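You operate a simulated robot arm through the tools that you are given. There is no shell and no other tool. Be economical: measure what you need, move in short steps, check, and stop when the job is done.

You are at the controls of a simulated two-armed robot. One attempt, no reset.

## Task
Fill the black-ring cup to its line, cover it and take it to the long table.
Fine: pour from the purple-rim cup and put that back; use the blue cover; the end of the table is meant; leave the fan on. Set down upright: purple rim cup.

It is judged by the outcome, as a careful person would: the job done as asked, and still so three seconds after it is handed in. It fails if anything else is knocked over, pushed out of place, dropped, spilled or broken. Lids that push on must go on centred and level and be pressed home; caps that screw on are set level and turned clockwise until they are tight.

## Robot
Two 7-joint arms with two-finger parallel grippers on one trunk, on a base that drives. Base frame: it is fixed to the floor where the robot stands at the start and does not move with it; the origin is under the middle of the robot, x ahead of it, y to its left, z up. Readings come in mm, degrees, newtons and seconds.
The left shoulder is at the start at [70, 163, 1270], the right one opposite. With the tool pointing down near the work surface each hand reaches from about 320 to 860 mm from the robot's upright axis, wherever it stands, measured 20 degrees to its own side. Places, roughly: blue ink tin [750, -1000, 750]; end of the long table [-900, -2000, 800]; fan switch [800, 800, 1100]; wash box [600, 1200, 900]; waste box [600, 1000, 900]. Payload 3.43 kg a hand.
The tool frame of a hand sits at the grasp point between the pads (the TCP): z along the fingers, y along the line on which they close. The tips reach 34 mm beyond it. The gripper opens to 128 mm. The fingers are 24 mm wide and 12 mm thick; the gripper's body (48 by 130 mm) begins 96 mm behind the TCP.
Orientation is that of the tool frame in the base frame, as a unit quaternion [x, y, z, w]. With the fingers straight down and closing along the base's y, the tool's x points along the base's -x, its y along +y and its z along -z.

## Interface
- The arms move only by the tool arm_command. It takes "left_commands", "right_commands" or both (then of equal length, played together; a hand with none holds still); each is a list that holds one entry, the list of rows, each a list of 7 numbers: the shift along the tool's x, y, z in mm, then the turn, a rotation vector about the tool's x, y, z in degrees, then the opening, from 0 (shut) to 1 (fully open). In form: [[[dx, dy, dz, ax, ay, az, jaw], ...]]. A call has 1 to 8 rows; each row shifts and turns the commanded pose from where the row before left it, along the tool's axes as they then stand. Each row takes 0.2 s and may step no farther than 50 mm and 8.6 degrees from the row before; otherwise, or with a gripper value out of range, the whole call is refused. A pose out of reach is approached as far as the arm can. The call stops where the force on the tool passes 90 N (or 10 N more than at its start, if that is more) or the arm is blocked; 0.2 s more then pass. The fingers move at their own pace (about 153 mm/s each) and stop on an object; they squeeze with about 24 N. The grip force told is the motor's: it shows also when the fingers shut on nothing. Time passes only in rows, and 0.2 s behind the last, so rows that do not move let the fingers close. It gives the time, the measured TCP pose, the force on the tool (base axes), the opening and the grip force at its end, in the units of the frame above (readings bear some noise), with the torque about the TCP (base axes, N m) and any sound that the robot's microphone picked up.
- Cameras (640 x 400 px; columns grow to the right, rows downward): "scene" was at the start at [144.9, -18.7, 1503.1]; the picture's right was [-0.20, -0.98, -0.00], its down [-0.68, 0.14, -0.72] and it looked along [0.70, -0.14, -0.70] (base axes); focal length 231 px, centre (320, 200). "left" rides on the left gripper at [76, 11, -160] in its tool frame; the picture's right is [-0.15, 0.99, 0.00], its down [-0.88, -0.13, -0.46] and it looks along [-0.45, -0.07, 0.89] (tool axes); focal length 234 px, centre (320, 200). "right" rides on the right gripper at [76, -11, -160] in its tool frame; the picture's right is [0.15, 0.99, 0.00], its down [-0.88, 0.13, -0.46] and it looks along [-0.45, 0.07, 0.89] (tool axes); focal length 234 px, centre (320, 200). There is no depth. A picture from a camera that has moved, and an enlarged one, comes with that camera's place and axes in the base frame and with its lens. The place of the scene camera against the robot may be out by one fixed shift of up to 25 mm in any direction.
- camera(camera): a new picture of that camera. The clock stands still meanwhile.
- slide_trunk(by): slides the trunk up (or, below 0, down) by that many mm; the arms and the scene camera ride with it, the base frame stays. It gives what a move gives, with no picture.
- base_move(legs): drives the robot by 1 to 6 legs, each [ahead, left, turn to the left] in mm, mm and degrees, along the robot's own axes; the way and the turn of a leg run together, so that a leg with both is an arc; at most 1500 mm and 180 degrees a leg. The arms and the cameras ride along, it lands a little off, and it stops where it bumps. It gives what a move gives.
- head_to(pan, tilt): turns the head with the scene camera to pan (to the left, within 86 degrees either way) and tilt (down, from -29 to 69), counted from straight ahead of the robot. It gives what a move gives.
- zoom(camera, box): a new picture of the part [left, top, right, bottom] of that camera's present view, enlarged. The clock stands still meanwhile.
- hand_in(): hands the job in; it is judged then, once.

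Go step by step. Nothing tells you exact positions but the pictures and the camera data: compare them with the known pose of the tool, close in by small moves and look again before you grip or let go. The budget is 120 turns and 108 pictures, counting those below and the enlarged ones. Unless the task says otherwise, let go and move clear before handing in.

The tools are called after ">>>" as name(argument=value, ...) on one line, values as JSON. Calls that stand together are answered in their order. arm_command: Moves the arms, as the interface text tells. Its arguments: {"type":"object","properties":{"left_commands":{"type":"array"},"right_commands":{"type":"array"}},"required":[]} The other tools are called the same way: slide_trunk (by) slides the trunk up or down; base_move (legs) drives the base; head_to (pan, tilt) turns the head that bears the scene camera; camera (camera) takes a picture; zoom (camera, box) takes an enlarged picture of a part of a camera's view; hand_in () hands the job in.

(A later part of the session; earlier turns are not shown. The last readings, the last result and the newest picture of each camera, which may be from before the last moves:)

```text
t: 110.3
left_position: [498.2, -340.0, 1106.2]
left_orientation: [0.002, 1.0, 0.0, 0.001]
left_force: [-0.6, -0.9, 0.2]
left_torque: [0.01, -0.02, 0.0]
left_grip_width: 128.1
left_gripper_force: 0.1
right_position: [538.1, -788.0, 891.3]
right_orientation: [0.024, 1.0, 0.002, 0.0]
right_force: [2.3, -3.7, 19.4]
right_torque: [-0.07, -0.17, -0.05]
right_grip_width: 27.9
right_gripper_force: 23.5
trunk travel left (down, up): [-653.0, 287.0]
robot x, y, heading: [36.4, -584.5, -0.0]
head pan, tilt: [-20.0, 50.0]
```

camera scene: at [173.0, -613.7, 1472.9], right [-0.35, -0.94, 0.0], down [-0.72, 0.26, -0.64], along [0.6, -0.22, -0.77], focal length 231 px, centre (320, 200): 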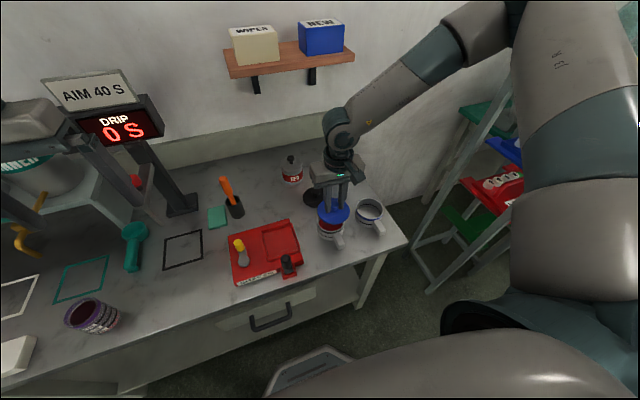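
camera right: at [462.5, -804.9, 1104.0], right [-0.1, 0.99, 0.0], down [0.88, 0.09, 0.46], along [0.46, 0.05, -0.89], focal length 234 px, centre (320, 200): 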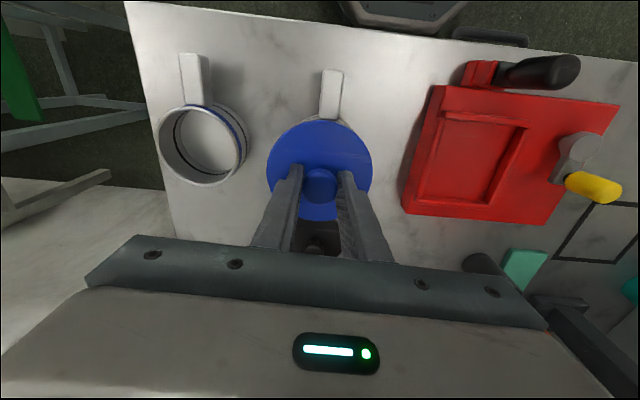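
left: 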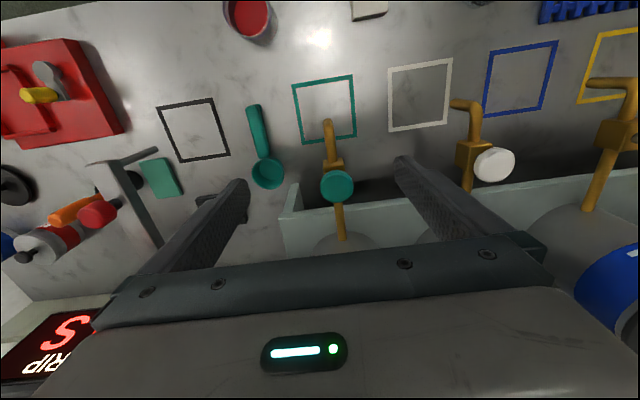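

Contact near 894, force growing to 19 N. I look at the seat.

>>> zoom(camera="scene", box=[310, 180, 374, 220])

>>> camera(camera="right")

```text
10.00 times, centred on (342, 200) of scene
camera zoom: at [171.5, -613.6, 1398.1], right [-0.35, -0.94, 0.0], down [-0.72, 0.26, -0.64], along [0.6, -0.22, -0.77], focal length 2311 px, centre (100, 200)
```

zoom: 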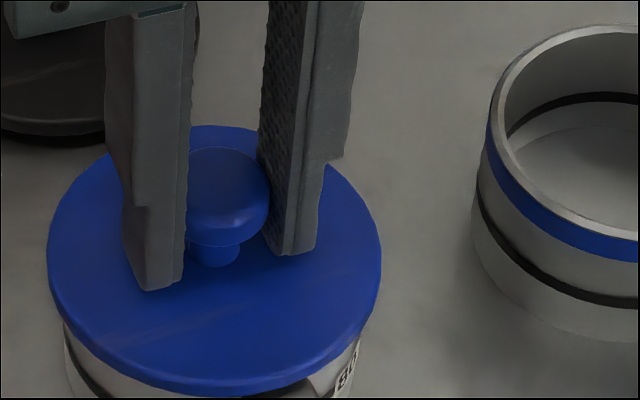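

```text
25 pictures are left
camera right: at [463.2, -797.6, 1050.3], right [-0.1, 0.99, 0.0], down [0.89, 0.09, 0.46], along [0.45, 0.05, -0.89], focal length 234 px, centre (320, 200)
```

right: 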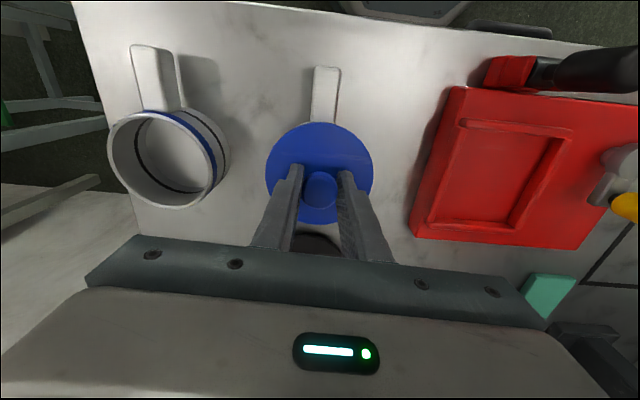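

The cover looks centred and level; the fingers likely slip at 19 N. I release, rise, close the fingers and press the knob from above.

>>> arm_command(right_commands=[[[0, 0, 0, 0, 0, 0, 0.3], [0, 0, 0, 0, 0, 0, 0.4], [-1, 0, -20, 0, 0, 0, 0.4], [-1, 0, -20, 0, 0, 0, 0.4], [0, 0, 0, 0, 0, 0, 0], [0, 0, 0, 0, 0, 0, 0], [0, 0, 0, 0, 0, 0, 0]]])

>>> camera(camera="right")

>>> zoom(camera="scene", box=[302, 170, 382, 220])

```text
t: 111.9
left_position: [499.2, -340.9, 1105.6]
left_orientation: [0.002, 1.0, 0.0, 0.001]
left_force: [0.2, 0.0, 0.8]
left_torque: [0.0, -0.02, -0.01]
left_grip_width: 127.8
left_gripper_force: 0.1
right_position: [543.2, -788.5, 930.3]
right_orientation: [0.023, 1.0, 0.001, 0.0]
right_force: [0.0, 0.3, 0.2]
right_torque: [0.01, -0.01, -0.02]
right_grip_width: 0.0
right_gripper_force: 24.5
trunk travel left (down, up): [-653.0, 287.0]
robot x, y, heading: [36.9, -588.5, -0.1]
head pan, tilt: [-20.0, 50.0]
```

```text
24 pictures are left
camera right: at [466.7, -798.3, 1089.6], right [-0.1, 0.99, 0.0], down [0.89, 0.09, 0.46], along [0.45, 0.05, -0.89], focal length 234 px, centre (320, 200)
```

right: 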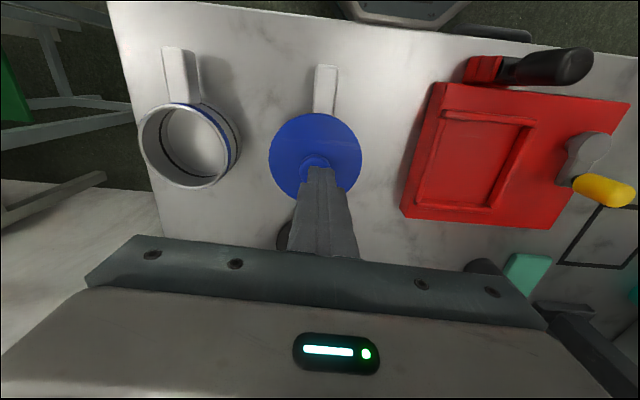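

```text
8.00 times, centred on (342, 195) of scene
camera zoom: at [173.1, -613.7, 1397.9], right [-0.35, -0.94, 0.0], down [-0.72, 0.26, -0.64], along [0.6, -0.22, -0.77], focal length 1849 px, centre (144, 240)
```

zoom: 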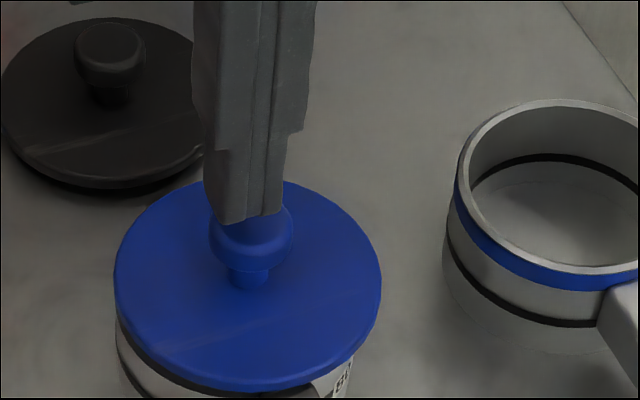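

The cover shifted about 3–4 mm to the right on release. I zoom on the joint to see whether it sits in or on the rim.

>>> zoom(camera="scene", box=[310, 190, 358, 220])

>>> zoom(camera="right", box=[250, 50, 378, 130])

```text
13.33 times, centred on (334, 205) of scene
camera zoom: at [173.1, -613.7, 1397.9], right [-0.35, -0.94, 0.0], down [-0.72, 0.26, -0.64], along [0.6, -0.22, -0.77], focal length 3081 px, centre (133, 133)
```

zoom: 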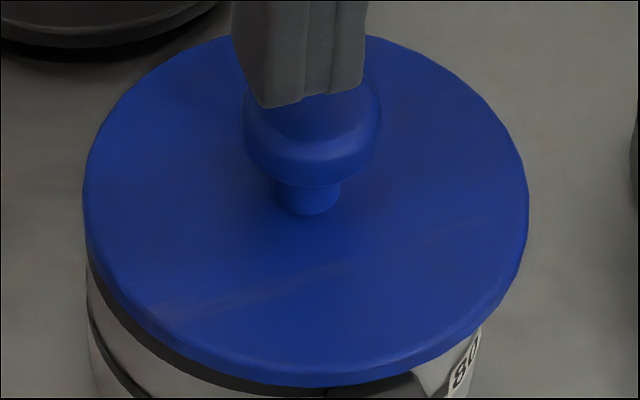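

```text
5.00 times, centred on (314, 90) of right
camera zoom: at [466.7, -798.3, 1089.6], right [-0.1, 0.99, 0.0], down [0.89, 0.09, 0.46], along [0.45, 0.05, -0.89], focal length 1171 px, centre (350, 750)
```

zoom: 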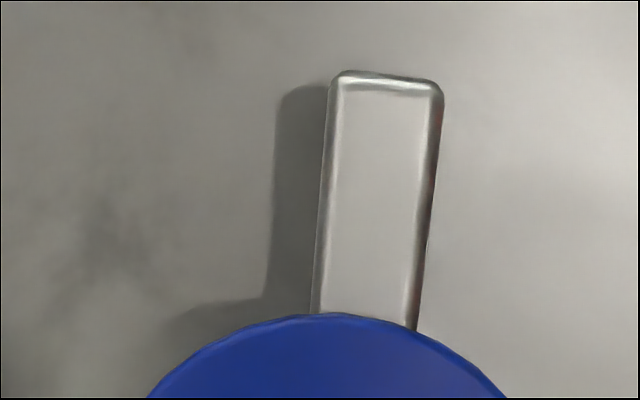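

The cover is roughly 2 mm off to the right. I regrip the knob to centre it again (y about -789), with little vertical load this time.

>>> arm_command(right_commands=[[[0, 0, 0, 0, 0, 0, 0.45], [1, -0.7, 19, 0, 0, 0, 0.45], [1, 0, 18, 0, 0, 0, 0.45], [0, 0, 0, 0, 0, 0, 0.35], [0, 0, 0, 0, 0, 0, 0.25], [0, 0, 0, 0, 0, 0, 0.1], [0, 0, 0, 0, 0, 0, 0], [0, 0, 0, 0, 0, 0, 0]]])

>>> zoom(camera="scene", box=[310, 190, 358, 220])

```text
t: 113.7
left_position: [499.3, -341.0, 1106.4]
left_orientation: [0.002, 1.0, 0.0, 0.0]
left_force: [0.3, 0.1, 0.5]
left_torque: [-0.01, 0.0, 0.05]
left_grip_width: 128.2
left_gripper_force: 0.2
right_position: [541.3, -788.5, 892.4]
right_orientation: [0.024, 1.0, 0.001, 0.0]
right_force: [0.7, 0.6, 1.1]
right_torque: [-0.01, -0.08, -0.03]
right_grip_width: 28.3
right_gripper_force: 23.7
trunk travel left (down, up): [-653.0, 287.0]
robot x, y, heading: [32.5, -583.1, -0.2]
head pan, tilt: [-20.0, 50.0]
```

```text
13.33 times, centred on (334, 205) of scene
camera zoom: at [172.9, -613.6, 1397.9], right [-0.35, -0.94, 0.0], down [-0.72, 0.26, -0.64], along [0.6, -0.22, -0.77], focal length 3081 px, centre (133, 133)
```

zoom: 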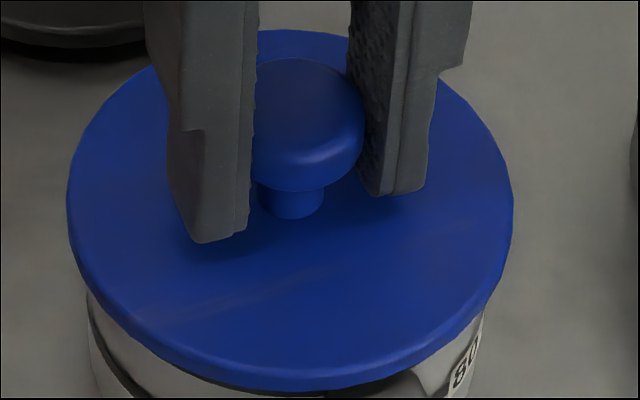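

The cover slides freely within play, so its plug is in but not pressed. I shift 1 mm right and press gently, reading forces and torques.

>>> arm_command(right_commands=[[[0, -1, 0, 0, 0, 0, 0], [0, 0, 2, 0, 0, 0, 0], [0, 0, 0, 0, 0, 0, 0]]])

```text
t: 114.5
left_position: [498.2, -340.1, 1107.0]
left_orientation: [0.001, 1.0, 0.001, 0.0]
left_force: [-0.2, 0.1, 0.9]
left_torque: [0.0, -0.02, 0.02]
left_grip_width: 128.1
left_gripper_force: 0.0
right_position: [540.0, -790.2, 891.9]
right_orientation: [0.023, 1.0, 0.002, 0.002]
right_force: [2.7, -2.6, 20.3]
right_torque: [-0.04, 0.05, -0.01]
right_grip_width: 28.4
right_gripper_force: 24.4
trunk travel left (down, up): [-653.0, 287.0]
robot x, y, heading: [39.1, -583.7, -0.2]
head pan, tilt: [-20.0, 50.0]
```

20 N with almost no torque: even contact. I press further while gripped.

>>> arm_command(right_commands=[[[0, 0, 2, 0, 0, 0, 0], [0, 0, 2, 0, 0, 0, 0], [0, 0, 2, 0, 0, 0, 0], [0, 0, 0, 0, 0, 0, 0]]])

```text
t: 115.5
left_position: [495.7, -340.4, 1109.1]
left_orientation: [0.001, 1.0, -0.001, 0.002]
left_force: [-0.1, 0.2, 0.3]
left_torque: [0.02, -0.05, -0.02]
left_grip_width: 127.9
left_gripper_force: 0.2
right_position: [539.5, -789.2, 888.5]
right_orientation: [0.024, 1.0, 0.003, 0.005]
right_force: [5.5, -10.4, 61.4]
right_torque: [-0.54, 0.15, -0.07]
right_grip_width: 27.9
right_gripper_force: 23.7
trunk travel left (down, up): [-653.0, 287.0]
robot x, y, heading: [37.8, -585.2, -0.2]
head pan, tilt: [-20.0, 50.0]
```

61 N and 3.4 mm lower. I look at the seat.

>>> zoom(camera="scene", box=[310, 190, 358, 220])

```text
13.33 times, centred on (334, 205) of scene
camera zoom: at [168.2, -612.9, 1398.8], right [-0.35, -0.94, 0.0], down [-0.72, 0.26, -0.65], along [0.61, -0.22, -0.76], focal length 3081 px, centre (133, 133)
```

zoom: 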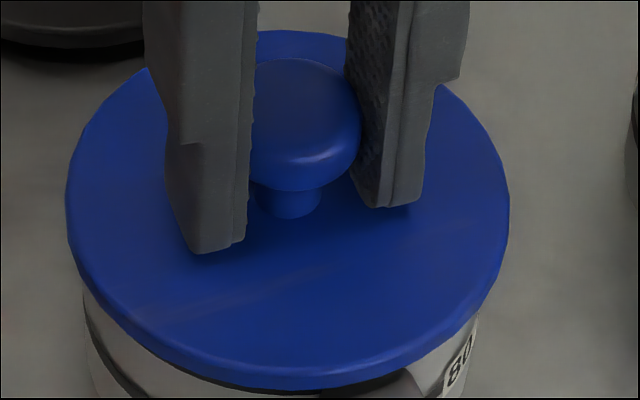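

The cover is centred now, but the fingers have slid down the knob. I unload, release, and press from above with closed fingers.

>>> arm_command(right_commands=[[[0, 0, -4, 0, 0, 0, 0], [0, 0, -3, 0, 0, 0, 0], [0, 0, 0, 0, 0, 0, 0.25], [0, 0, 0, 0, 0, 0, 0.4], [0, 0, -17, 0, 0, 0, 0.4], [0, 0, -20, 0, 0, 0, 0.4], [0, 0, 0, 0, 0, 0, 0], [0, 0, 0, 0, 0, 0, 0]]])

>>> zoom(camera="scene", box=[310, 190, 358, 220])

```text
t: 117.3
left_position: [498.2, -340.4, 1106.2]
left_orientation: [0.001, 1.0, 0.0, 0.0]
left_force: [0.2, 0.0, -1.1]
left_torque: [-0.06, -0.01, 0.01]
left_grip_width: 128.2
left_gripper_force: 0.1
right_position: [540.3, -790.5, 926.3]
right_orientation: [0.023, 1.0, 0.002, 0.0]
right_force: [0.4, -0.4, -0.9]
right_torque: [0.01, 0.02, 0.0]
right_grip_width: 0.2
right_gripper_force: 23.7
trunk travel left (down, up): [-653.0, 287.0]
robot x, y, heading: [37.3, -587.9, -0.1]
head pan, tilt: [-20.0, 50.0]
```

```text
13.33 times, centred on (334, 205) of scene
camera zoom: at [172.7, -613.5, 1397.9], right [-0.35, -0.94, 0.0], down [-0.72, 0.26, -0.64], along [0.6, -0.22, -0.77], focal length 3081 px, centre (133, 133)
```

zoom: 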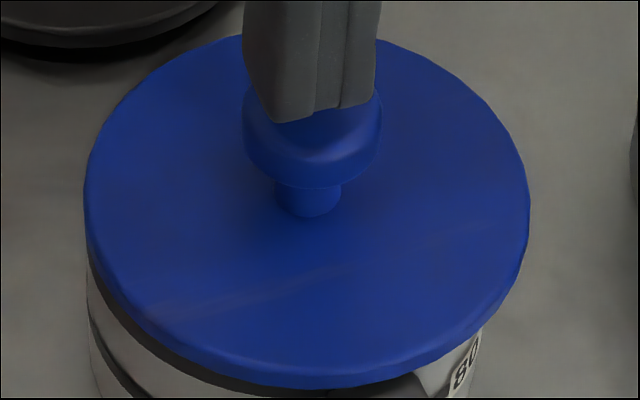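

Released, the cover returned to the same self-chosen spot, level. Now I press the knob from above with closed fingers, tracking force against height.

>>> arm_command(right_commands=[[[0, -1, 4, 0, 0, 0, 0], [0, 0, 4, 0, 0, 0, 0], [0, 0, 3, 0, 0, 0, 0], [0, 0, 0, 0, 0, 0, 0]]])

>>> arm_command(right_commands=[[[0, 0, 2, 0, 0, 0, 0], [0, 0, 2, 0, 0, 0, 0], [0, 0, 2, 0, 0, 0, 0], [0, 0, 0, 0, 0, 0, 0]]])

```text
t: 118.3
left_position: [498.7, -341.0, 1108.0]
left_orientation: [0.002, 1.0, 0.0, 0.001]
left_force: [0.1, 0.3, 0.2]
left_torque: [0.0, -0.02, 0.0]
left_grip_width: 128.0
left_gripper_force: 0.1
right_position: [540.4, -791.2, 920.7]
right_orientation: [0.023, 1.0, 0.003, 0.001]
right_force: [3.8, -5.0, 23.3]
right_torque: [-0.18, -0.12, -0.04]
right_grip_width: 0.0
right_gripper_force: 23.9
trunk travel left (down, up): [-653.0, 287.0]
robot x, y, heading: [36.9, -582.7, -0.3]
head pan, tilt: [-20.0, 50.0]
```

```text
t: 119.3
left_position: [494.7, -339.8, 1109.4]
left_orientation: [0.001, 1.0, -0.001, 0.002]
left_force: [0.9, -0.4, -0.4]
left_torque: [0.02, -0.03, 0.01]
left_grip_width: 128.1
left_gripper_force: 0.2
right_position: [538.2, -790.4, 918.7]
right_orientation: [0.024, 1.0, 0.002, 0.007]
right_force: [8.8, -15.6, 80.2]
right_torque: [-0.47, -0.07, -0.12]
right_grip_width: 0.0
right_gripper_force: 24.3
trunk travel left (down, up): [-653.0, 287.0]
robot x, y, heading: [36.7, -585.3, -0.2]
head pan, tilt: [-20.0, 50.0]
```

Knob top met at about 887; at 80 N it went 2 mm lower. I unload, lift away and inspect.

>>> arm_command(right_commands=[[[0, 0, -10, 0, 0, 0, 0], [0, 0, -40, 0, 0, 0, 0], [0, 0, -40, 0, 0, 0, 0], [0, 0, -40, 0, 0, 0, 0], [0, 0, 0, 0, 0, 0, 0]]])

>>> zoom(camera="scene", box=[306, 190, 370, 230])

```text
t: 120.5
left_position: [499.9, -341.1, 1105.6]
left_orientation: [0.001, 1.0, 0.0, 0.0]
left_force: [0.7, -0.6, -0.3]
left_torque: [0.0, -0.01, 0.02]
left_grip_width: 128.2
left_gripper_force: 0.1
right_position: [539.6, -790.5, 1042.3]
right_orientation: [0.023, 1.0, 0.002, -0.001]
right_force: [-0.8, -1.1, -0.3]
right_torque: [-0.02, 0.01, 0.02]
right_grip_width: 0.2
right_gripper_force: 23.7
trunk travel left (down, up): [-653.0, 287.0]
robot x, y, heading: [36.4, -584.3, -0.1]
head pan, tilt: [-20.0, 50.0]
```

```text
10.00 times, centred on (338, 210) of scene
camera zoom: at [173.1, -613.9, 1397.8], right [-0.35, -0.94, 0.0], down [-0.72, 0.26, -0.64], along [0.6, -0.22, -0.77], focal length 2311 px, centre (140, 100)
```

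zoom: 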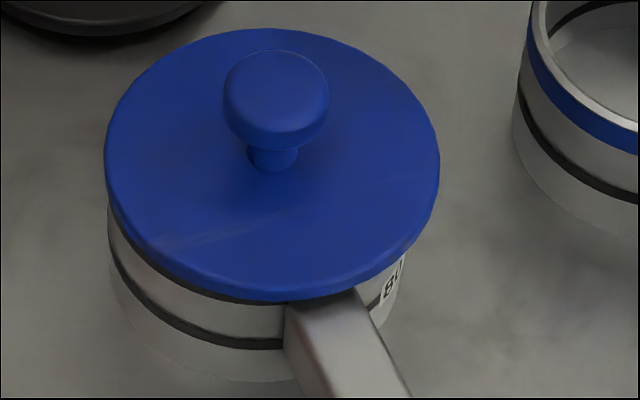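

The released cover rests about 3 mm to the right and a few mm high: I lifted it out when unloading. I regrip the knob, lift it clear, and recentre over the mug.

>>> arm_command(right_commands=[[[0, 0, 0, 0, 0, 0, 0.45], [0, -1, 40, 0, 0, 0, 0.45], [0, 0, 40, 0, 0, 0, 0.45], [0, 0, 40, 0, 0, 0, 0.45], [0, 0, 27, 0, 0, 0, 0.45], [0, 0, 0, 0, 0, 0, 0.3], [0, 0, 0, 0, 0, 0, 0.15], [0, 0, 0, 0, 0, 0, 0]]])

>>> arm_command(right_commands=[[[0, 0, 0, 0, 0, 0, 0], [0, 0, -10, 0, 0, 0, 0], [0, 0, -10, 0, 0, 0, 0], [0, 1.8, 0, 0, 0, 0, 0], [0, 0, 0, 0, 0, 0, 0]]])

>>> zoom(camera="scene", box=[306, 185, 370, 225])

```text
t: 122.3
left_position: [500.6, -342.2, 1105.9]
left_orientation: [0.002, 1.0, -0.001, 0.002]
left_force: [0.3, -0.6, 0.2]
left_torque: [0.01, -0.03, 0.0]
left_grip_width: 128.1
left_gripper_force: 0.1
right_position: [539.7, -791.0, 892.6]
right_orientation: [0.023, 1.0, 0.001, -0.001]
right_force: [-0.1, -0.8, -0.2]
right_torque: [-0.01, 0.01, 0.03]
right_grip_width: 28.3
right_gripper_force: 24.1
trunk travel left (down, up): [-653.0, 287.0]
robot x, y, heading: [38.4, -582.5, -0.2]
head pan, tilt: [-20.0, 50.0]
```

```text
t: 123.5
left_position: [498.3, -340.3, 1106.0]
left_orientation: [0.002, 1.0, 0.0, 0.002]
left_force: [1.1, 0.4, 0.0]
left_torque: [0.02, -0.02, -0.01]
left_grip_width: 128.2
left_gripper_force: 0.2
right_position: [539.7, -789.6, 915.6]
right_orientation: [0.024, 1.0, 0.002, 0.0]
right_force: [-0.9, 0.0, -0.4]
right_torque: [0.01, 0.01, 0.02]
right_grip_width: 28.0
right_gripper_force: 23.7
trunk travel left (down, up): [-653.0, 287.0]
robot x, y, heading: [38.1, -585.9, -0.2]
head pan, tilt: [-20.0, 50.0]
```

```text
10.00 times, centred on (338, 205) of scene
camera zoom: at [172.8, -613.7, 1397.9], right [-0.35, -0.94, 0.0], down [-0.72, 0.26, -0.64], along [0.6, -0.22, -0.77], focal length 2311 px, centre (140, 150)
```

zoom: 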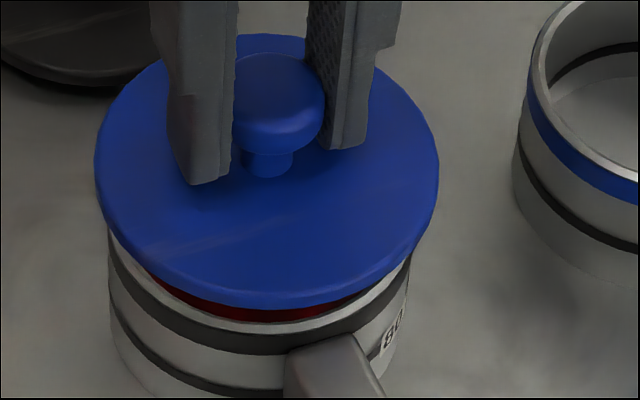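

This view shows the rim well: the cover is about 1 mm right and slightly back. I correct (+1.5 mm ahead, +0.4 left) and lower in steps.

>>> arm_command(right_commands=[[[-1.5, 0.4, 3, 0, 0, 0, 0], [0, 0, 4, 0, 0, 0, 0], [0, 0, 4, 0, 0, 0, 0], [0, 0, 3, 0, 0, 0, 0], [0, 0, 0, 0, 0, 0, 0]]])

>>> arm_command(right_commands=[[[0, 0, 2, 0, 0, 0, 0], [0, 0, 2, 0, 0, 0, 0], [0, 0, 0, 0, 0, 0, 0]]])

>>> arm_command(right_commands=[[[0, 0, 2, 0, 0, 0, 0], [0, 0, 2, 0, 0, 0, 0], [0, 0, 0, 0, 0, 0, 0]]])

```text
t: 124.7
left_position: [500.4, -340.2, 1106.0]
left_orientation: [0.002, 1.0, 0.0, 0.001]
left_force: [-0.3, -0.2, -0.6]
left_torque: [0.02, 0.02, 0.03]
left_grip_width: 128.2
left_gripper_force: 0.1
right_position: [542.2, -789.6, 900.6]
right_orientation: [0.023, 1.0, 0.002, 0.0]
right_force: [0.0, 0.5, -0.5]
right_torque: [0.02, -0.02, -0.02]
right_grip_width: 28.1
right_gripper_force: 23.6
trunk travel left (down, up): [-653.0, 287.0]
robot x, y, heading: [41.6, -583.3, -0.0]
head pan, tilt: [-20.0, 50.0]
```

```text
t: 125.5
left_position: [499.7, -340.2, 1105.4]
left_orientation: [0.002, 1.0, 0.0, 0.001]
left_force: [-0.4, -0.4, -0.3]
left_torque: [0.01, 0.0, -0.01]
left_grip_width: 128.1
left_gripper_force: 0.0
right_position: [541.4, -790.5, 897.1]
right_orientation: [0.024, 1.0, 0.002, 0.001]
right_force: [0.0, 0.1, -0.7]
right_torque: [0.0, 0.03, 0.04]
right_grip_width: 28.4
right_gripper_force: 24.4
trunk travel left (down, up): [-653.0, 287.0]
robot x, y, heading: [34.7, -586.1, 0.0]
head pan, tilt: [-20.0, 50.0]
```

```text
t: 126.3
left_position: [498.8, -340.3, 1106.5]
left_orientation: [0.002, 1.0, 0.0, 0.001]
left_force: [0.2, 0.1, 0.7]
left_torque: [0.01, -0.04, 0.01]
left_grip_width: 128.0
left_gripper_force: 0.0
right_position: [540.6, -789.7, 893.4]
right_orientation: [0.024, 1.0, 0.001, 0.0]
right_force: [0.8, -0.5, 0.3]
right_torque: [0.01, 0.02, -0.02]
right_grip_width: 28.4
right_gripper_force: 24.3
trunk travel left (down, up): [-653.0, 287.0]
robot x, y, heading: [36.0, -585.2, -0.4]
head pan, tilt: [-20.0, 50.0]
```

No contact yet at 893. I keep pressing down in 2 mm steps.

>>> arm_command(right_commands=[[[0, 0, 2, 0, 0, 0, 0], [0, 0, 0, 0, 0, 0, 0]]])

>>> arm_command(right_commands=[[[0, 0, 2, 0, 0, 0, 0], [0, 0, 0, 0, 0, 0, 0]]])

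>>> zoom(camera="scene", box=[306, 185, 370, 225])

```text
t: 126.9
left_position: [499.1, -340.8, 1107.3]
left_orientation: [0.002, 1.0, 0.0, 0.0]
left_force: [0.3, 0.3, -0.6]
left_torque: [-0.02, 0.03, -0.01]
left_grip_width: 127.9
left_gripper_force: 0.0
right_position: [541.2, -790.4, 892.5]
right_orientation: [0.023, 1.0, 0.001, 0.001]
right_force: [2.2, -3.7, 14.6]
right_torque: [-0.05, 0.21, 0.02]
right_grip_width: 28.3
right_gripper_force: 24.1
trunk travel left (down, up): [-653.0, 287.0]
robot x, y, heading: [36.7, -587.4, -0.1]
head pan, tilt: [-20.0, 50.0]
```

```text
t: 127.5
left_position: [498.1, -341.2, 1106.3]
left_orientation: [0.002, 1.0, 0.0, 0.0]
left_force: [-0.5, -0.4, 0.8]
left_torque: [-0.02, 0.0, 0.01]
left_grip_width: 127.8
left_gripper_force: 0.1
right_position: [540.7, -790.0, 891.1]
right_orientation: [0.024, 1.0, 0.003, 0.001]
right_force: [3.0, -4.2, 21.1]
right_torque: [-0.09, -0.06, -0.01]
right_grip_width: 28.0
right_gripper_force: 24.1
trunk travel left (down, up): [-653.0, 287.0]
robot x, y, heading: [35.9, -586.6, -0.3]
head pan, tilt: [-20.0, 50.0]
```

```text
10.00 times, centred on (338, 205) of scene
camera zoom: at [171.5, -613.6, 1398.1], right [-0.35, -0.94, 0.0], down [-0.72, 0.26, -0.64], along [0.6, -0.22, -0.77], focal length 2311 px, centre (140, 150)
```

zoom: 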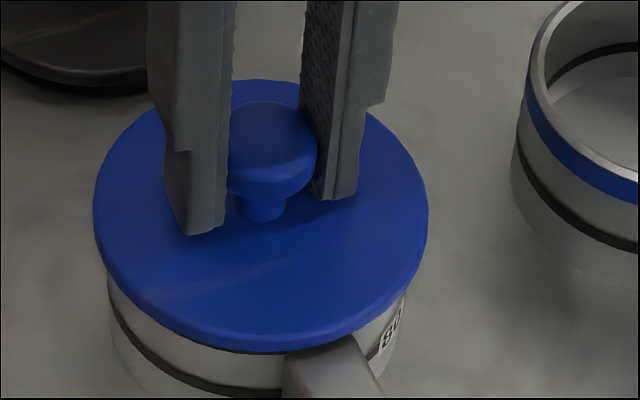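

The cover is now precisely centred (columns 260 vs 260) and level. I press harder here, then open without lifting.

>>> arm_command(right_commands=[[[0, 0, 2, 0, 0, 0, 0], [0, 0, 2, 0, 0, 0, 0], [0, 0, 2, 0, 0, 0, 0], [0, 0, 2, 0, 0, 0, 0], [0, 0, 0, 0, 0, 0, 0]]])

```text
t: 128.7
left_position: [494.0, -338.8, 1108.9]
left_orientation: [0.002, 1.0, -0.001, 0.004]
left_force: [-0.5, -0.1, 0.6]
left_torque: [0.0, 0.01, 0.0]
left_grip_width: 128.1
left_gripper_force: 0.1
right_position: [540.0, -788.6, 889.7]
right_orientation: [0.024, 1.0, 0.002, 0.008]
right_force: [5.6, -17.0, 87.0]
right_torque: [-1.0, 0.71, -0.02]
right_grip_width: 28.4
right_gripper_force: 23.5
trunk travel left (down, up): [-653.0, 287.0]
robot x, y, heading: [39.8, -582.0, -0.3]
head pan, tilt: [-20.0, 50.0]
```

87 N applied. I back off most of the load (7 mm of command, no lift), then open.

>>> arm_command(right_commands=[[[0, 0, -3, 0, 0, 0, 0], [0, 0, -3, 0, 0, 0, 0], [0, 0, 0, 0, 0, 0, 0]]])

```text
t: 129.5
left_position: [495.3, -339.0, 1106.7]
left_orientation: [0.001, 1.0, -0.001, 0.002]
left_force: [-0.3, -0.7, -0.5]
left_torque: [0.01, 0.01, -0.02]
left_grip_width: 127.9
left_gripper_force: 0.0
right_position: [540.9, -789.0, 889.4]
right_orientation: [0.023, 1.0, 0.003, 0.002]
right_force: [8.2, -5.6, 43.9]
right_torque: [-0.25, -0.73, 0.01]
right_grip_width: 28.4
right_gripper_force: 23.6
trunk travel left (down, up): [-653.0, 287.0]
robot x, y, heading: [38.8, -584.0, -0.3]
head pan, tilt: [-20.0, 50.0]
```

>>> arm_command(right_commands=[[[0, 0, -2, 0, 0, 0, 0], [0, 0, -2, 0, 0, 0, 0], [0, 0, 0, 0, 0, 0, 0]]])

```text
t: 130.3
left_position: [498.3, -339.8, 1105.7]
left_orientation: [0.002, 1.0, -0.001, 0.001]
left_force: [-0.7, 0.5, -0.1]
left_torque: [0.0, -0.04, -0.02]
left_grip_width: 127.7
left_gripper_force: 0.0
right_position: [540.6, -790.0, 890.5]
right_orientation: [0.024, 1.0, 0.002, -0.002]
right_force: [1.3, 2.4, 6.0]
right_torque: [0.1, -0.21, 0.06]
right_grip_width: 28.2
right_gripper_force: 24.1
trunk travel left (down, up): [-653.0, 287.0]
robot x, y, heading: [34.4, -581.7, -0.2]
head pan, tilt: [-20.0, 50.0]
```

Nearly unloaded (6 N). I open the fingers slowly and look.

>>> arm_command(right_commands=[[[0, 0, 0, 0, 0, 0, 0.28], [0, 0, 0, 0, 0, 0, 0.4], [0, 0, -40, 0, 0, 0, 0.4], [0, 0, -40, 0, 0, 0, 0.4], [0, 0, 0, 0, 0, 0, 0.4]]])

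>>> zoom(camera="scene", box=[306, 185, 370, 225])

```text
t: 131.5
left_position: [499.8, -340.9, 1105.3]
left_orientation: [0.002, 1.0, 0.0, -0.001]
left_force: [1.1, -0.5, 0.4]
left_torque: [0.02, -0.02, -0.03]
left_grip_width: 128.1
left_gripper_force: 0.0
right_position: [542.1, -789.0, 972.4]
right_orientation: [0.023, 1.0, 0.002, -0.001]
right_force: [0.4, 0.0, -0.4]
right_torque: [-0.02, 0.05, -0.01]
right_grip_width: 51.2
right_gripper_force: 0.1
trunk travel left (down, up): [-653.0, 287.0]
robot x, y, heading: [38.6, -589.2, -0.3]
head pan, tilt: [-20.0, 50.0]
```

```text
10.00 times, centred on (338, 205) of scene
camera zoom: at [174.0, -614.0, 1397.7], right [-0.35, -0.94, 0.0], down [-0.72, 0.26, -0.64], along [0.6, -0.22, -0.77], focal length 2311 px, centre (140, 150)
```

zoom: 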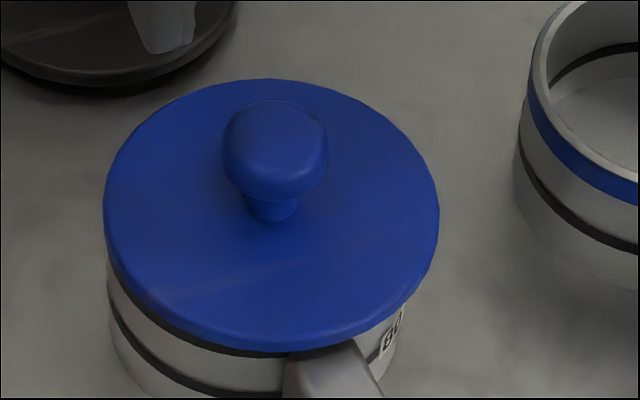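

The cover rests level at the seat height but again about 3 mm to the right. I'll nudge the knob left with closed fingers from the right side to see whether it stays centred when left alone.

>>> arm_command(right_commands=[[[0, -18, 0, 0, 0, 0, 0], [1.5, -17, 0, 0, 0, 0, 0], [0, 0, 35, 0, 0, 0, 0], [0, 0, 30, 0, 0, 0, 0], [0, 0, 0, 0, 0, 0, 0]]])

>>> arm_command(right_commands=[[[0, 2, 0, 0, 0, 0, 0], [0, 2, 0, 0, 0, 0, 0], [0, 1, 0, 0, 0, 0, 0], [0, 0, 0, 0, 0, 0, 0]]])

>>> zoom(camera="scene", box=[306, 185, 370, 225])

```text
t: 132.7
left_position: [498.1, -340.1, 1105.4]
left_orientation: [0.002, 1.0, 0.0, 0.001]
left_force: [0.4, -0.2, 0.3]
left_torque: [0.02, 0.0, -0.02]
left_grip_width: 127.9
left_gripper_force: 0.1
right_position: [537.9, -825.4, 905.2]
right_orientation: [0.023, 1.0, 0.002, 0.0]
right_force: [0.8, 0.8, -0.4]
right_torque: [0.04, 0.01, 0.0]
right_grip_width: 0.0
right_gripper_force: 23.9
trunk travel left (down, up): [-653.0, 287.0]
robot x, y, heading: [32.1, -581.7, -0.2]
head pan, tilt: [-20.0, 50.0]
```

```text
t: 133.7
left_position: [499.0, -339.9, 1106.1]
left_orientation: [0.003, 1.0, 0.0, 0.001]
left_force: [0.1, 0.0, 0.0]
left_torque: [0.04, 0.02, -0.01]
left_grip_width: 128.0
left_gripper_force: 0.1
right_position: [538.0, -819.7, 905.3]
right_orientation: [0.023, 1.0, 0.002, 0.0]
right_force: [0.1, 0.2, -0.4]
right_torque: [0.01, 0.01, -0.03]
right_grip_width: 0.0
right_gripper_force: 23.8
trunk travel left (down, up): [-653.0, 287.0]
robot x, y, heading: [36.3, -586.6, -0.1]
head pan, tilt: [-20.0, 50.0]
```

```text
10.00 times, centred on (338, 205) of scene
camera zoom: at [172.8, -613.7, 1397.9], right [-0.35, -0.94, 0.0], down [-0.72, 0.26, -0.64], along [0.6, -0.22, -0.77], focal length 2311 px, centre (140, 150)
```

zoom: 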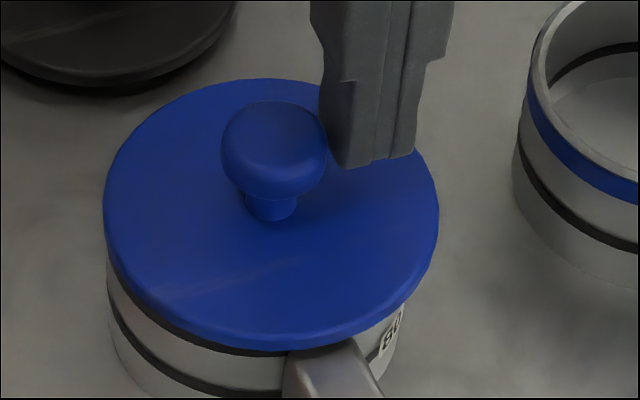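

The fingers are just beside the knob. I push 4 mm left gently.

>>> arm_command(right_commands=[[[0, 1, 0, 0, 0, 0, 0], [0, 1, 0, 0, 0, 0, 0], [0, 1, 0, 0, 0, 0, 0], [0, 0, 0, 0, 0, 0, 0]]])

>>> arm_command(right_commands=[[[0, 1, 0, 0, 0, 0, 0], [0, 1, 0, 0, 0, 0, 0], [0, 0, 0, 0, 0, 0, 0]]])

```text
t: 134.7
left_position: [499.5, -341.2, 1106.6]
left_orientation: [0.002, 1.0, -0.001, 0.001]
left_force: [0.6, -0.3, 0.2]
left_torque: [0.0, 0.01, -0.04]
left_grip_width: 128.1
left_gripper_force: 0.0
right_position: [538.1, -817.1, 904.8]
right_orientation: [0.024, 1.0, 0.001, 0.0]
right_force: [0.4, -0.5, 0.5]
right_torque: [-0.02, 0.03, 0.0]
right_grip_width: 0.0
right_gripper_force: 24.1
trunk travel left (down, up): [-653.0, 287.0]
robot x, y, heading: [38.8, -584.0, 0.0]
head pan, tilt: [-20.0, 50.0]
```

```text
t: 135.5
left_position: [499.3, -340.1, 1106.0]
left_orientation: [0.003, 1.0, 0.0, 0.001]
left_force: [0.8, -0.6, 0.1]
left_torque: [-0.02, 0.01, -0.04]
left_grip_width: 127.9
left_gripper_force: 0.1
right_position: [537.7, -814.9, 905.3]
right_orientation: [0.024, 1.0, 0.001, -0.001]
right_force: [-0.2, -0.3, 0.2]
right_torque: [0.0, -0.03, -0.03]
right_grip_width: 0.3
right_gripper_force: 23.6
trunk travel left (down, up): [-653.0, 287.0]
robot x, y, heading: [36.9, -583.0, -0.0]
head pan, tilt: [-20.0, 50.0]
```

It slid with almost no force. I withdraw and check where it stays.

>>> arm_command(right_commands=[[[0, -8, 0, 0, 0, 0, 0], [0, -10, 0, 0, 0, 0, 0], [0, 0, -30, 0, 0, 0, 0], [0, 0, -30, 0, 0, 0, 0], [0, 0, 0, 0, 0, 0, 0]]])

>>> zoom(camera="scene", box=[306, 185, 370, 225])

```text
t: 136.7
left_position: [499.7, -340.5, 1105.6]
left_orientation: [0.002, 1.0, 0.0, 0.0]
left_force: [0.8, 0.0, 0.2]
left_torque: [-0.01, 0.02, 0.01]
left_grip_width: 127.9
left_gripper_force: 0.0
right_position: [537.8, -833.1, 965.7]
right_orientation: [0.024, 1.0, 0.002, -0.001]
right_force: [-1.0, 0.9, 0.1]
right_torque: [-0.03, -0.01, 0.02]
right_grip_width: 0.3
right_gripper_force: 24.6
trunk travel left (down, up): [-653.0, 287.0]
robot x, y, heading: [35.9, -586.5, -0.2]
head pan, tilt: [-20.0, 50.0]
```

```text
10.00 times, centred on (338, 205) of scene
camera zoom: at [173.6, -613.9, 1397.8], right [-0.35, -0.94, 0.0], down [-0.72, 0.26, -0.64], along [0.6, -0.22, -0.77], focal length 2311 px, centre (140, 150)
```

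zoom: 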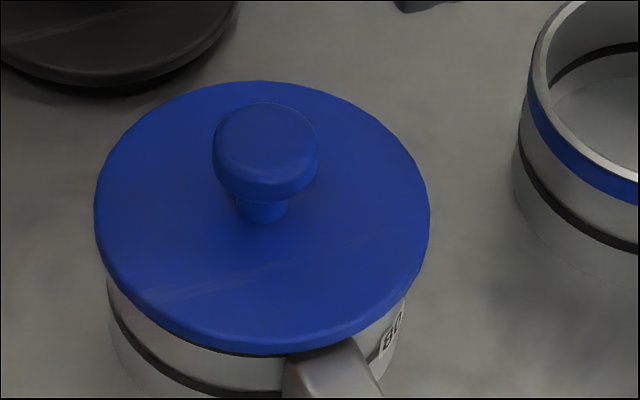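

It stays put: cover now centred (262 vs 260 expected) and level. Now I press straight down on the knob with closed fingers.

>>> arm_command(right_commands=[[[-0.5, 21.3, 0, 0, 0, 0, 0], [-0.4, 21.3, 0, 0, 0, 0, 0], [0, 0, 20, 0, 0, 0, 0], [0, 0, 18, 0, 0, 0, 0], [0, 0, 0, 0, 0, 0, 0]]])

>>> arm_command(right_commands=[[[0, 0, 3, 0, 0, 0, 0], [0, 0, 2, 0, 0, 0, 0], [0, 0, 2, 0, 0, 0, 0], [0, 0, 2, 0, 0, 0, 0], [0, 0, 0, 0, 0, 0, 0]]])

>>> arm_command(right_commands=[[[0, 0, 2, 0, 0, 0, 0], [0, 0, 1, 0, 0, 0, 0], [0, 0, 0, 0, 0, 0, 0]]])

```text
t: 137.9
left_position: [498.8, -341.0, 1105.2]
left_orientation: [0.001, 1.0, 0.0, 0.0]
left_force: [-1.2, 0.8, -1.3]
left_torque: [0.02, 0.0, 0.02]
left_grip_width: 128.0
left_gripper_force: 0.2
right_position: [539.9, -789.9, 928.0]
right_orientation: [0.024, 1.0, 0.003, 0.0]
right_force: [-0.9, 0.0, 0.4]
right_torque: [-0.02, 0.0, 0.03]
right_grip_width: 0.0
right_gripper_force: 23.7
trunk travel left (down, up): [-653.0, 287.0]
robot x, y, heading: [34.9, -586.5, -0.2]
head pan, tilt: [-20.0, 50.0]
```

```text
t: 139.1
left_position: [498.4, -340.7, 1107.1]
left_orientation: [0.002, 1.0, 0.0, 0.0]
left_force: [0.0, -0.3, -0.2]
left_torque: [0.0, 0.0, 0.02]
left_grip_width: 128.1
left_gripper_force: 0.0
right_position: [539.3, -790.3, 920.2]
right_orientation: [0.024, 1.0, 0.002, 0.0]
right_force: [0.4, -0.7, 10.9]
right_torque: [-0.05, 0.0, -0.04]
right_grip_width: 0.1
right_gripper_force: 23.8
trunk travel left (down, up): [-653.0, 287.0]
robot x, y, heading: [38.3, -584.3, -0.5]
head pan, tilt: [-20.0, 50.0]
```

```text
t: 139.9
left_position: [495.7, -339.2, 1107.6]
left_orientation: [0.002, 1.0, -0.001, 0.002]
left_force: [-0.4, -0.4, 0.6]
left_torque: [-0.04, -0.02, -0.02]
left_grip_width: 128.0
left_gripper_force: 0.0
right_position: [540.0, -789.7, 918.3]
right_orientation: [0.023, 1.0, 0.003, 0.004]
right_force: [6.5, -5.8, 48.0]
right_torque: [-0.23, -0.15, -0.02]
right_grip_width: 0.2
right_gripper_force: 24.2
trunk travel left (down, up): [-653.0, 287.0]
robot x, y, heading: [33.9, -584.9, -0.3]
head pan, tilt: [-20.0, 50.0]
```

48 N at 918.3. Pushing on to about 80 N.

>>> arm_command(right_commands=[[[0, 0, 1.5, 0, 0, 0, 0], [0, 0, 1.5, 0, 0, 0, 0], [0, 0, 0, 0, 0, 0, 0]]])

>>> arm_command(right_commands=[[[0, 0, -3, 0, 0, 0, 0], [0, 0, -4, 0, 0, 0, 0], [0, 0, -30, 0, 0, 0, 0], [0, 0, -40, 0, 0, 0, 0], [0, 0, -40, 0, 0, 0, 0], [0, 0, 0, 0, 0, 0, 0]]])

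>>> zoom(camera="scene", box=[306, 185, 370, 225])

```text
t: 140.7
left_position: [495.2, -339.8, 1108.1]
left_orientation: [0.002, 1.0, 0.0, 0.002]
left_force: [0.8, -0.2, 0.7]
left_torque: [-0.01, 0.0, 0.01]
left_grip_width: 128.1
left_gripper_force: 0.0
right_position: [538.0, -789.0, 919.6]
right_orientation: [0.024, 1.0, 0.003, 0.006]
right_force: [8.1, -10.4, 73.1]
right_torque: [-0.38, 0.02, -0.08]
right_grip_width: 0.2
right_gripper_force: 24.2
trunk travel left (down, up): [-653.0, 287.0]
robot x, y, heading: [35.5, -582.8, -0.4]
head pan, tilt: [-20.0, 50.0]
```

```text
t: 142.1
left_position: [499.3, -340.8, 1105.4]
left_orientation: [0.002, 1.0, 0.0, 0.0]
left_force: [-0.2, -0.4, 0.8]
left_torque: [-0.01, 0.02, -0.01]
left_grip_width: 127.9
left_gripper_force: 0.1
right_position: [541.8, -789.4, 1028.3]
right_orientation: [0.024, 1.0, 0.002, 0.0]
right_force: [0.1, 0.4, 0.7]
right_torque: [-0.02, -0.02, 0.04]
right_grip_width: 0.1
right_gripper_force: 24.0
trunk travel left (down, up): [-653.0, 287.0]
robot x, y, heading: [33.1, -584.4, 0.1]
head pan, tilt: [-20.0, 50.0]
```

```text
10.00 times, centred on (338, 205) of scene
camera zoom: at [173.3, -613.9, 1397.8], right [-0.35, -0.94, 0.0], down [-0.72, 0.26, -0.64], along [0.6, -0.22, -0.77], focal length 2311 px, centre (140, 150)
```

zoom: 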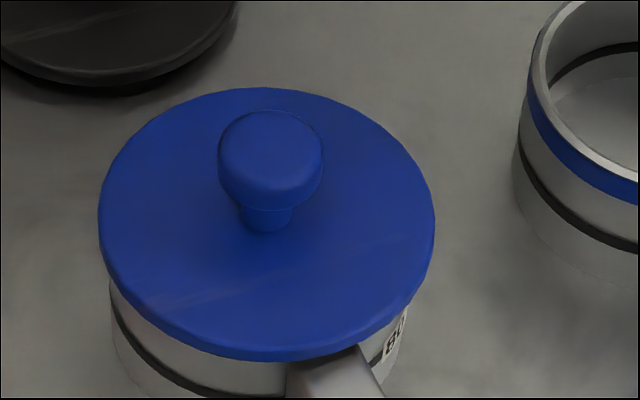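

The cover is level, and at 73 N it does not move further, so it's bottomed on the rim; it and the mug shifted together by 1–2 mm. I test with a light sideways nudge whether it's held (this also corrects the remaining 1 mm).

>>> arm_command(right_commands=[[[1.1, -17, 0, 0, 0, 0, 0], [1.1, -17, 0, 0, 0, 0, 0], [0, 0, 42, 0, 0, 0, 0], [0, 0, 42, 0, 0, 0, 0], [0, 0, 39, 0, 0, 0, 0], [0, 0, 0, 0, 0, 0, 0]]])

>>> arm_command(right_commands=[[[0, 2, 0, 0, 0, 0, 0], [0, 1, 0, 0, 0, 0, 0], [0, 1, 0, 0, 0, 0, 0], [0, 1, 0, 0, 0, 0, 0], [0, 1, 0, 0, 0, 0, 0], [0, 0, 0, 0, 0, 0, 0]]])

>>> arm_command(right_commands=[[[0, 1, 0, 0, 0, 0, 0], [0, 0, 0, 0, 0, 0, 0]]])

```text
t: 143.5
left_position: [498.8, -341.2, 1105.6]
left_orientation: [0.002, 1.0, 0.0, 0.001]
left_force: [0.3, 0.0, -0.2]
left_torque: [0.01, 0.01, 0.02]
left_grip_width: 128.0
left_gripper_force: 0.1
right_position: [535.9, -823.3, 906.2]
right_orientation: [0.022, 1.0, 0.002, 0.001]
right_force: [0.0, -0.7, -0.9]
right_torque: [-0.03, -0.02, -0.01]
right_grip_width: 0.1
right_gripper_force: 23.8
trunk travel left (down, up): [-653.0, 287.0]
robot x, y, heading: [36.5, -586.0, -0.3]
head pan, tilt: [-20.0, 50.0]
```

```text
t: 144.9
left_position: [498.4, -339.9, 1105.4]
left_orientation: [0.001, 1.0, 0.0, 0.001]
left_force: [-0.2, 0.2, -0.7]
left_torque: [0.01, -0.05, 0.02]
left_grip_width: 128.1
left_gripper_force: 0.0
right_position: [535.9, -819.7, 905.6]
right_orientation: [0.023, 1.0, 0.002, 0.0]
right_force: [-0.7, 1.0, -0.3]
right_torque: [-0.01, 0.01, -0.01]
right_grip_width: 0.0
right_gripper_force: 24.3
trunk travel left (down, up): [-653.0, 287.0]
robot x, y, heading: [38.0, -585.7, -0.5]
head pan, tilt: [-20.0, 50.0]
```

```text
t: 145.5
left_position: [500.0, -340.1, 1105.8]
left_orientation: [0.001, 1.0, 0.0, 0.0]
left_force: [-0.4, 0.3, 0.4]
left_torque: [-0.01, 0.0, -0.02]
left_grip_width: 127.9
left_gripper_force: 0.0
right_position: [536.6, -817.1, 906.8]
right_orientation: [0.023, 1.0, 0.003, 0.001]
right_force: [0.3, -1.0, 0.8]
right_torque: [-0.01, 0.0, 0.0]
right_grip_width: 0.0
right_gripper_force: 24.0
trunk travel left (down, up): [-653.0, 287.0]
robot x, y, heading: [35.9, -587.0, -0.2]
head pan, tilt: [-20.0, 50.0]
```

Just reaching the knob; one more 2 mm and read the force, then look.

>>> arm_command(right_commands=[[[0, 1, 0, 0, 0, 0, 0], [0, 1, 0, 0, 0, 0, 0], [0, 0, 0, 0, 0, 0, 0]]])

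>>> zoom(camera="scene", box=[306, 187, 370, 227])

```text
t: 146.3
left_position: [499.4, -341.7, 1106.2]
left_orientation: [0.001, 1.0, 0.0, 0.001]
left_force: [0.1, 0.6, -0.8]
left_torque: [0.04, 0.0, -0.03]
left_grip_width: 127.8
left_gripper_force: 0.2
right_position: [537.7, -814.5, 906.4]
right_orientation: [0.024, 1.0, 0.002, -0.001]
right_force: [-0.3, -0.3, 0.0]
right_torque: [-0.02, -0.01, -0.02]
right_grip_width: 0.0
right_gripper_force: 24.4
trunk travel left (down, up): [-653.0, 287.0]
robot x, y, heading: [33.3, -584.1, -0.2]
head pan, tilt: [-20.0, 50.0]
```

```text
10.00 times, centred on (338, 207) of scene
camera zoom: at [173.0, -613.7, 1397.9], right [-0.35, -0.94, 0.0], down [-0.72, 0.26, -0.64], along [0.6, -0.22, -0.77], focal length 2311 px, centre (140, 130)
```

zoom: 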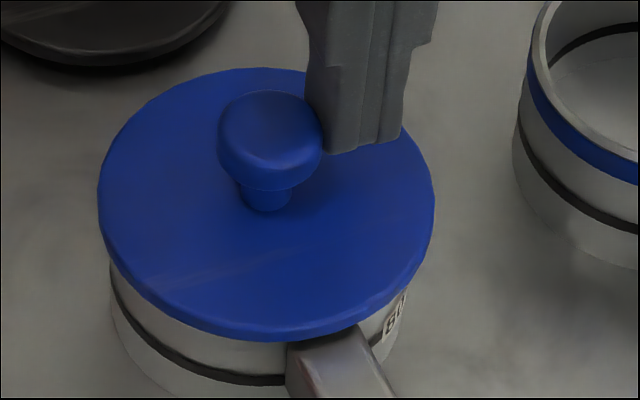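

The fingers just touch the knob; 2 mm more tells whether the cover is held.

>>> arm_command(right_commands=[[[0, 1, 0, 0, 0, 0, 0], [0, 1, 0, 0, 0, 0, 0], [0, 0, 0, 0, 0, 0, 0]]])

>>> arm_command(right_commands=[[[0, 0.5, 0, 0, 0, 0, 0], [0, 0, 0, 0, 0, 0, 0]]])

```text
t: 147.1
left_position: [499.8, -340.1, 1105.7]
left_orientation: [0.002, 1.0, -0.001, 0.001]
left_force: [-0.6, 0.1, 0.3]
left_torque: [0.01, -0.03, -0.01]
left_grip_width: 127.8
left_gripper_force: 0.1
right_position: [537.3, -812.8, 906.1]
right_orientation: [0.024, 1.0, 0.003, 0.001]
right_force: [0.1, -1.0, -0.1]
right_torque: [-0.02, 0.02, 0.0]
right_grip_width: 0.1
right_gripper_force: 23.6
trunk travel left (down, up): [-653.0, 287.0]
robot x, y, heading: [37.8, -585.8, -0.3]
head pan, tilt: [-20.0, 50.0]
```

```text
t: 147.7
left_position: [499.2, -339.9, 1106.7]
left_orientation: [0.002, 1.0, -0.001, 0.001]
left_force: [-0.4, 0.5, 0.8]
left_torque: [-0.01, -0.01, 0.0]
left_grip_width: 128.2
left_gripper_force: 0.1
right_position: [536.1, -812.2, 907.3]
right_orientation: [0.023, 1.0, 0.001, 0.0]
right_force: [0.6, -0.4, -0.8]
right_torque: [0.0, -0.01, -0.03]
right_grip_width: 0.0
right_gripper_force: 23.9
trunk travel left (down, up): [-653.0, 287.0]
robot x, y, heading: [36.8, -585.4, -0.3]
head pan, tilt: [-20.0, 50.0]
```

>>> arm_command(right_commands=[[[0, -8, 0, 0, 0, 0, 0], [0, -8, -20, 0, 0, 0, 0], [0, 0, -40, 0, 0, 0, 0], [0, 0, 0, 0, 0, 0, 0]]])

>>> zoom(camera="scene", box=[306, 187, 370, 227])

```text
t: 148.7
left_position: [501.1, -339.6, 1105.2]
left_orientation: [0.002, 1.0, 0.0, 0.001]
left_force: [-0.5, 0.0, -0.9]
left_torque: [0.0, 0.04, 0.03]
left_grip_width: 128.3
left_gripper_force: 0.1
right_position: [535.3, -830.3, 964.9]
right_orientation: [0.022, 1.0, 0.002, -0.001]
right_force: [0.5, -0.3, -0.2]
right_torque: [0.01, 0.02, -0.02]
right_grip_width: 0.1
right_gripper_force: 23.8
trunk travel left (down, up): [-653.0, 287.0]
robot x, y, heading: [35.7, -584.2, -0.1]
head pan, tilt: [-20.0, 50.0]
```

```text
10.00 times, centred on (338, 207) of scene
camera zoom: at [174.0, -614.0, 1397.7], right [-0.35, -0.94, 0.0], down [-0.72, 0.26, -0.64], along [0.6, -0.22, -0.77], focal length 2311 px, centre (140, 130)
```

zoom: 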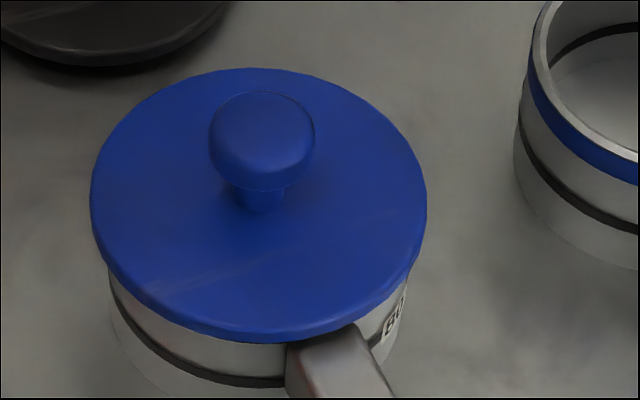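

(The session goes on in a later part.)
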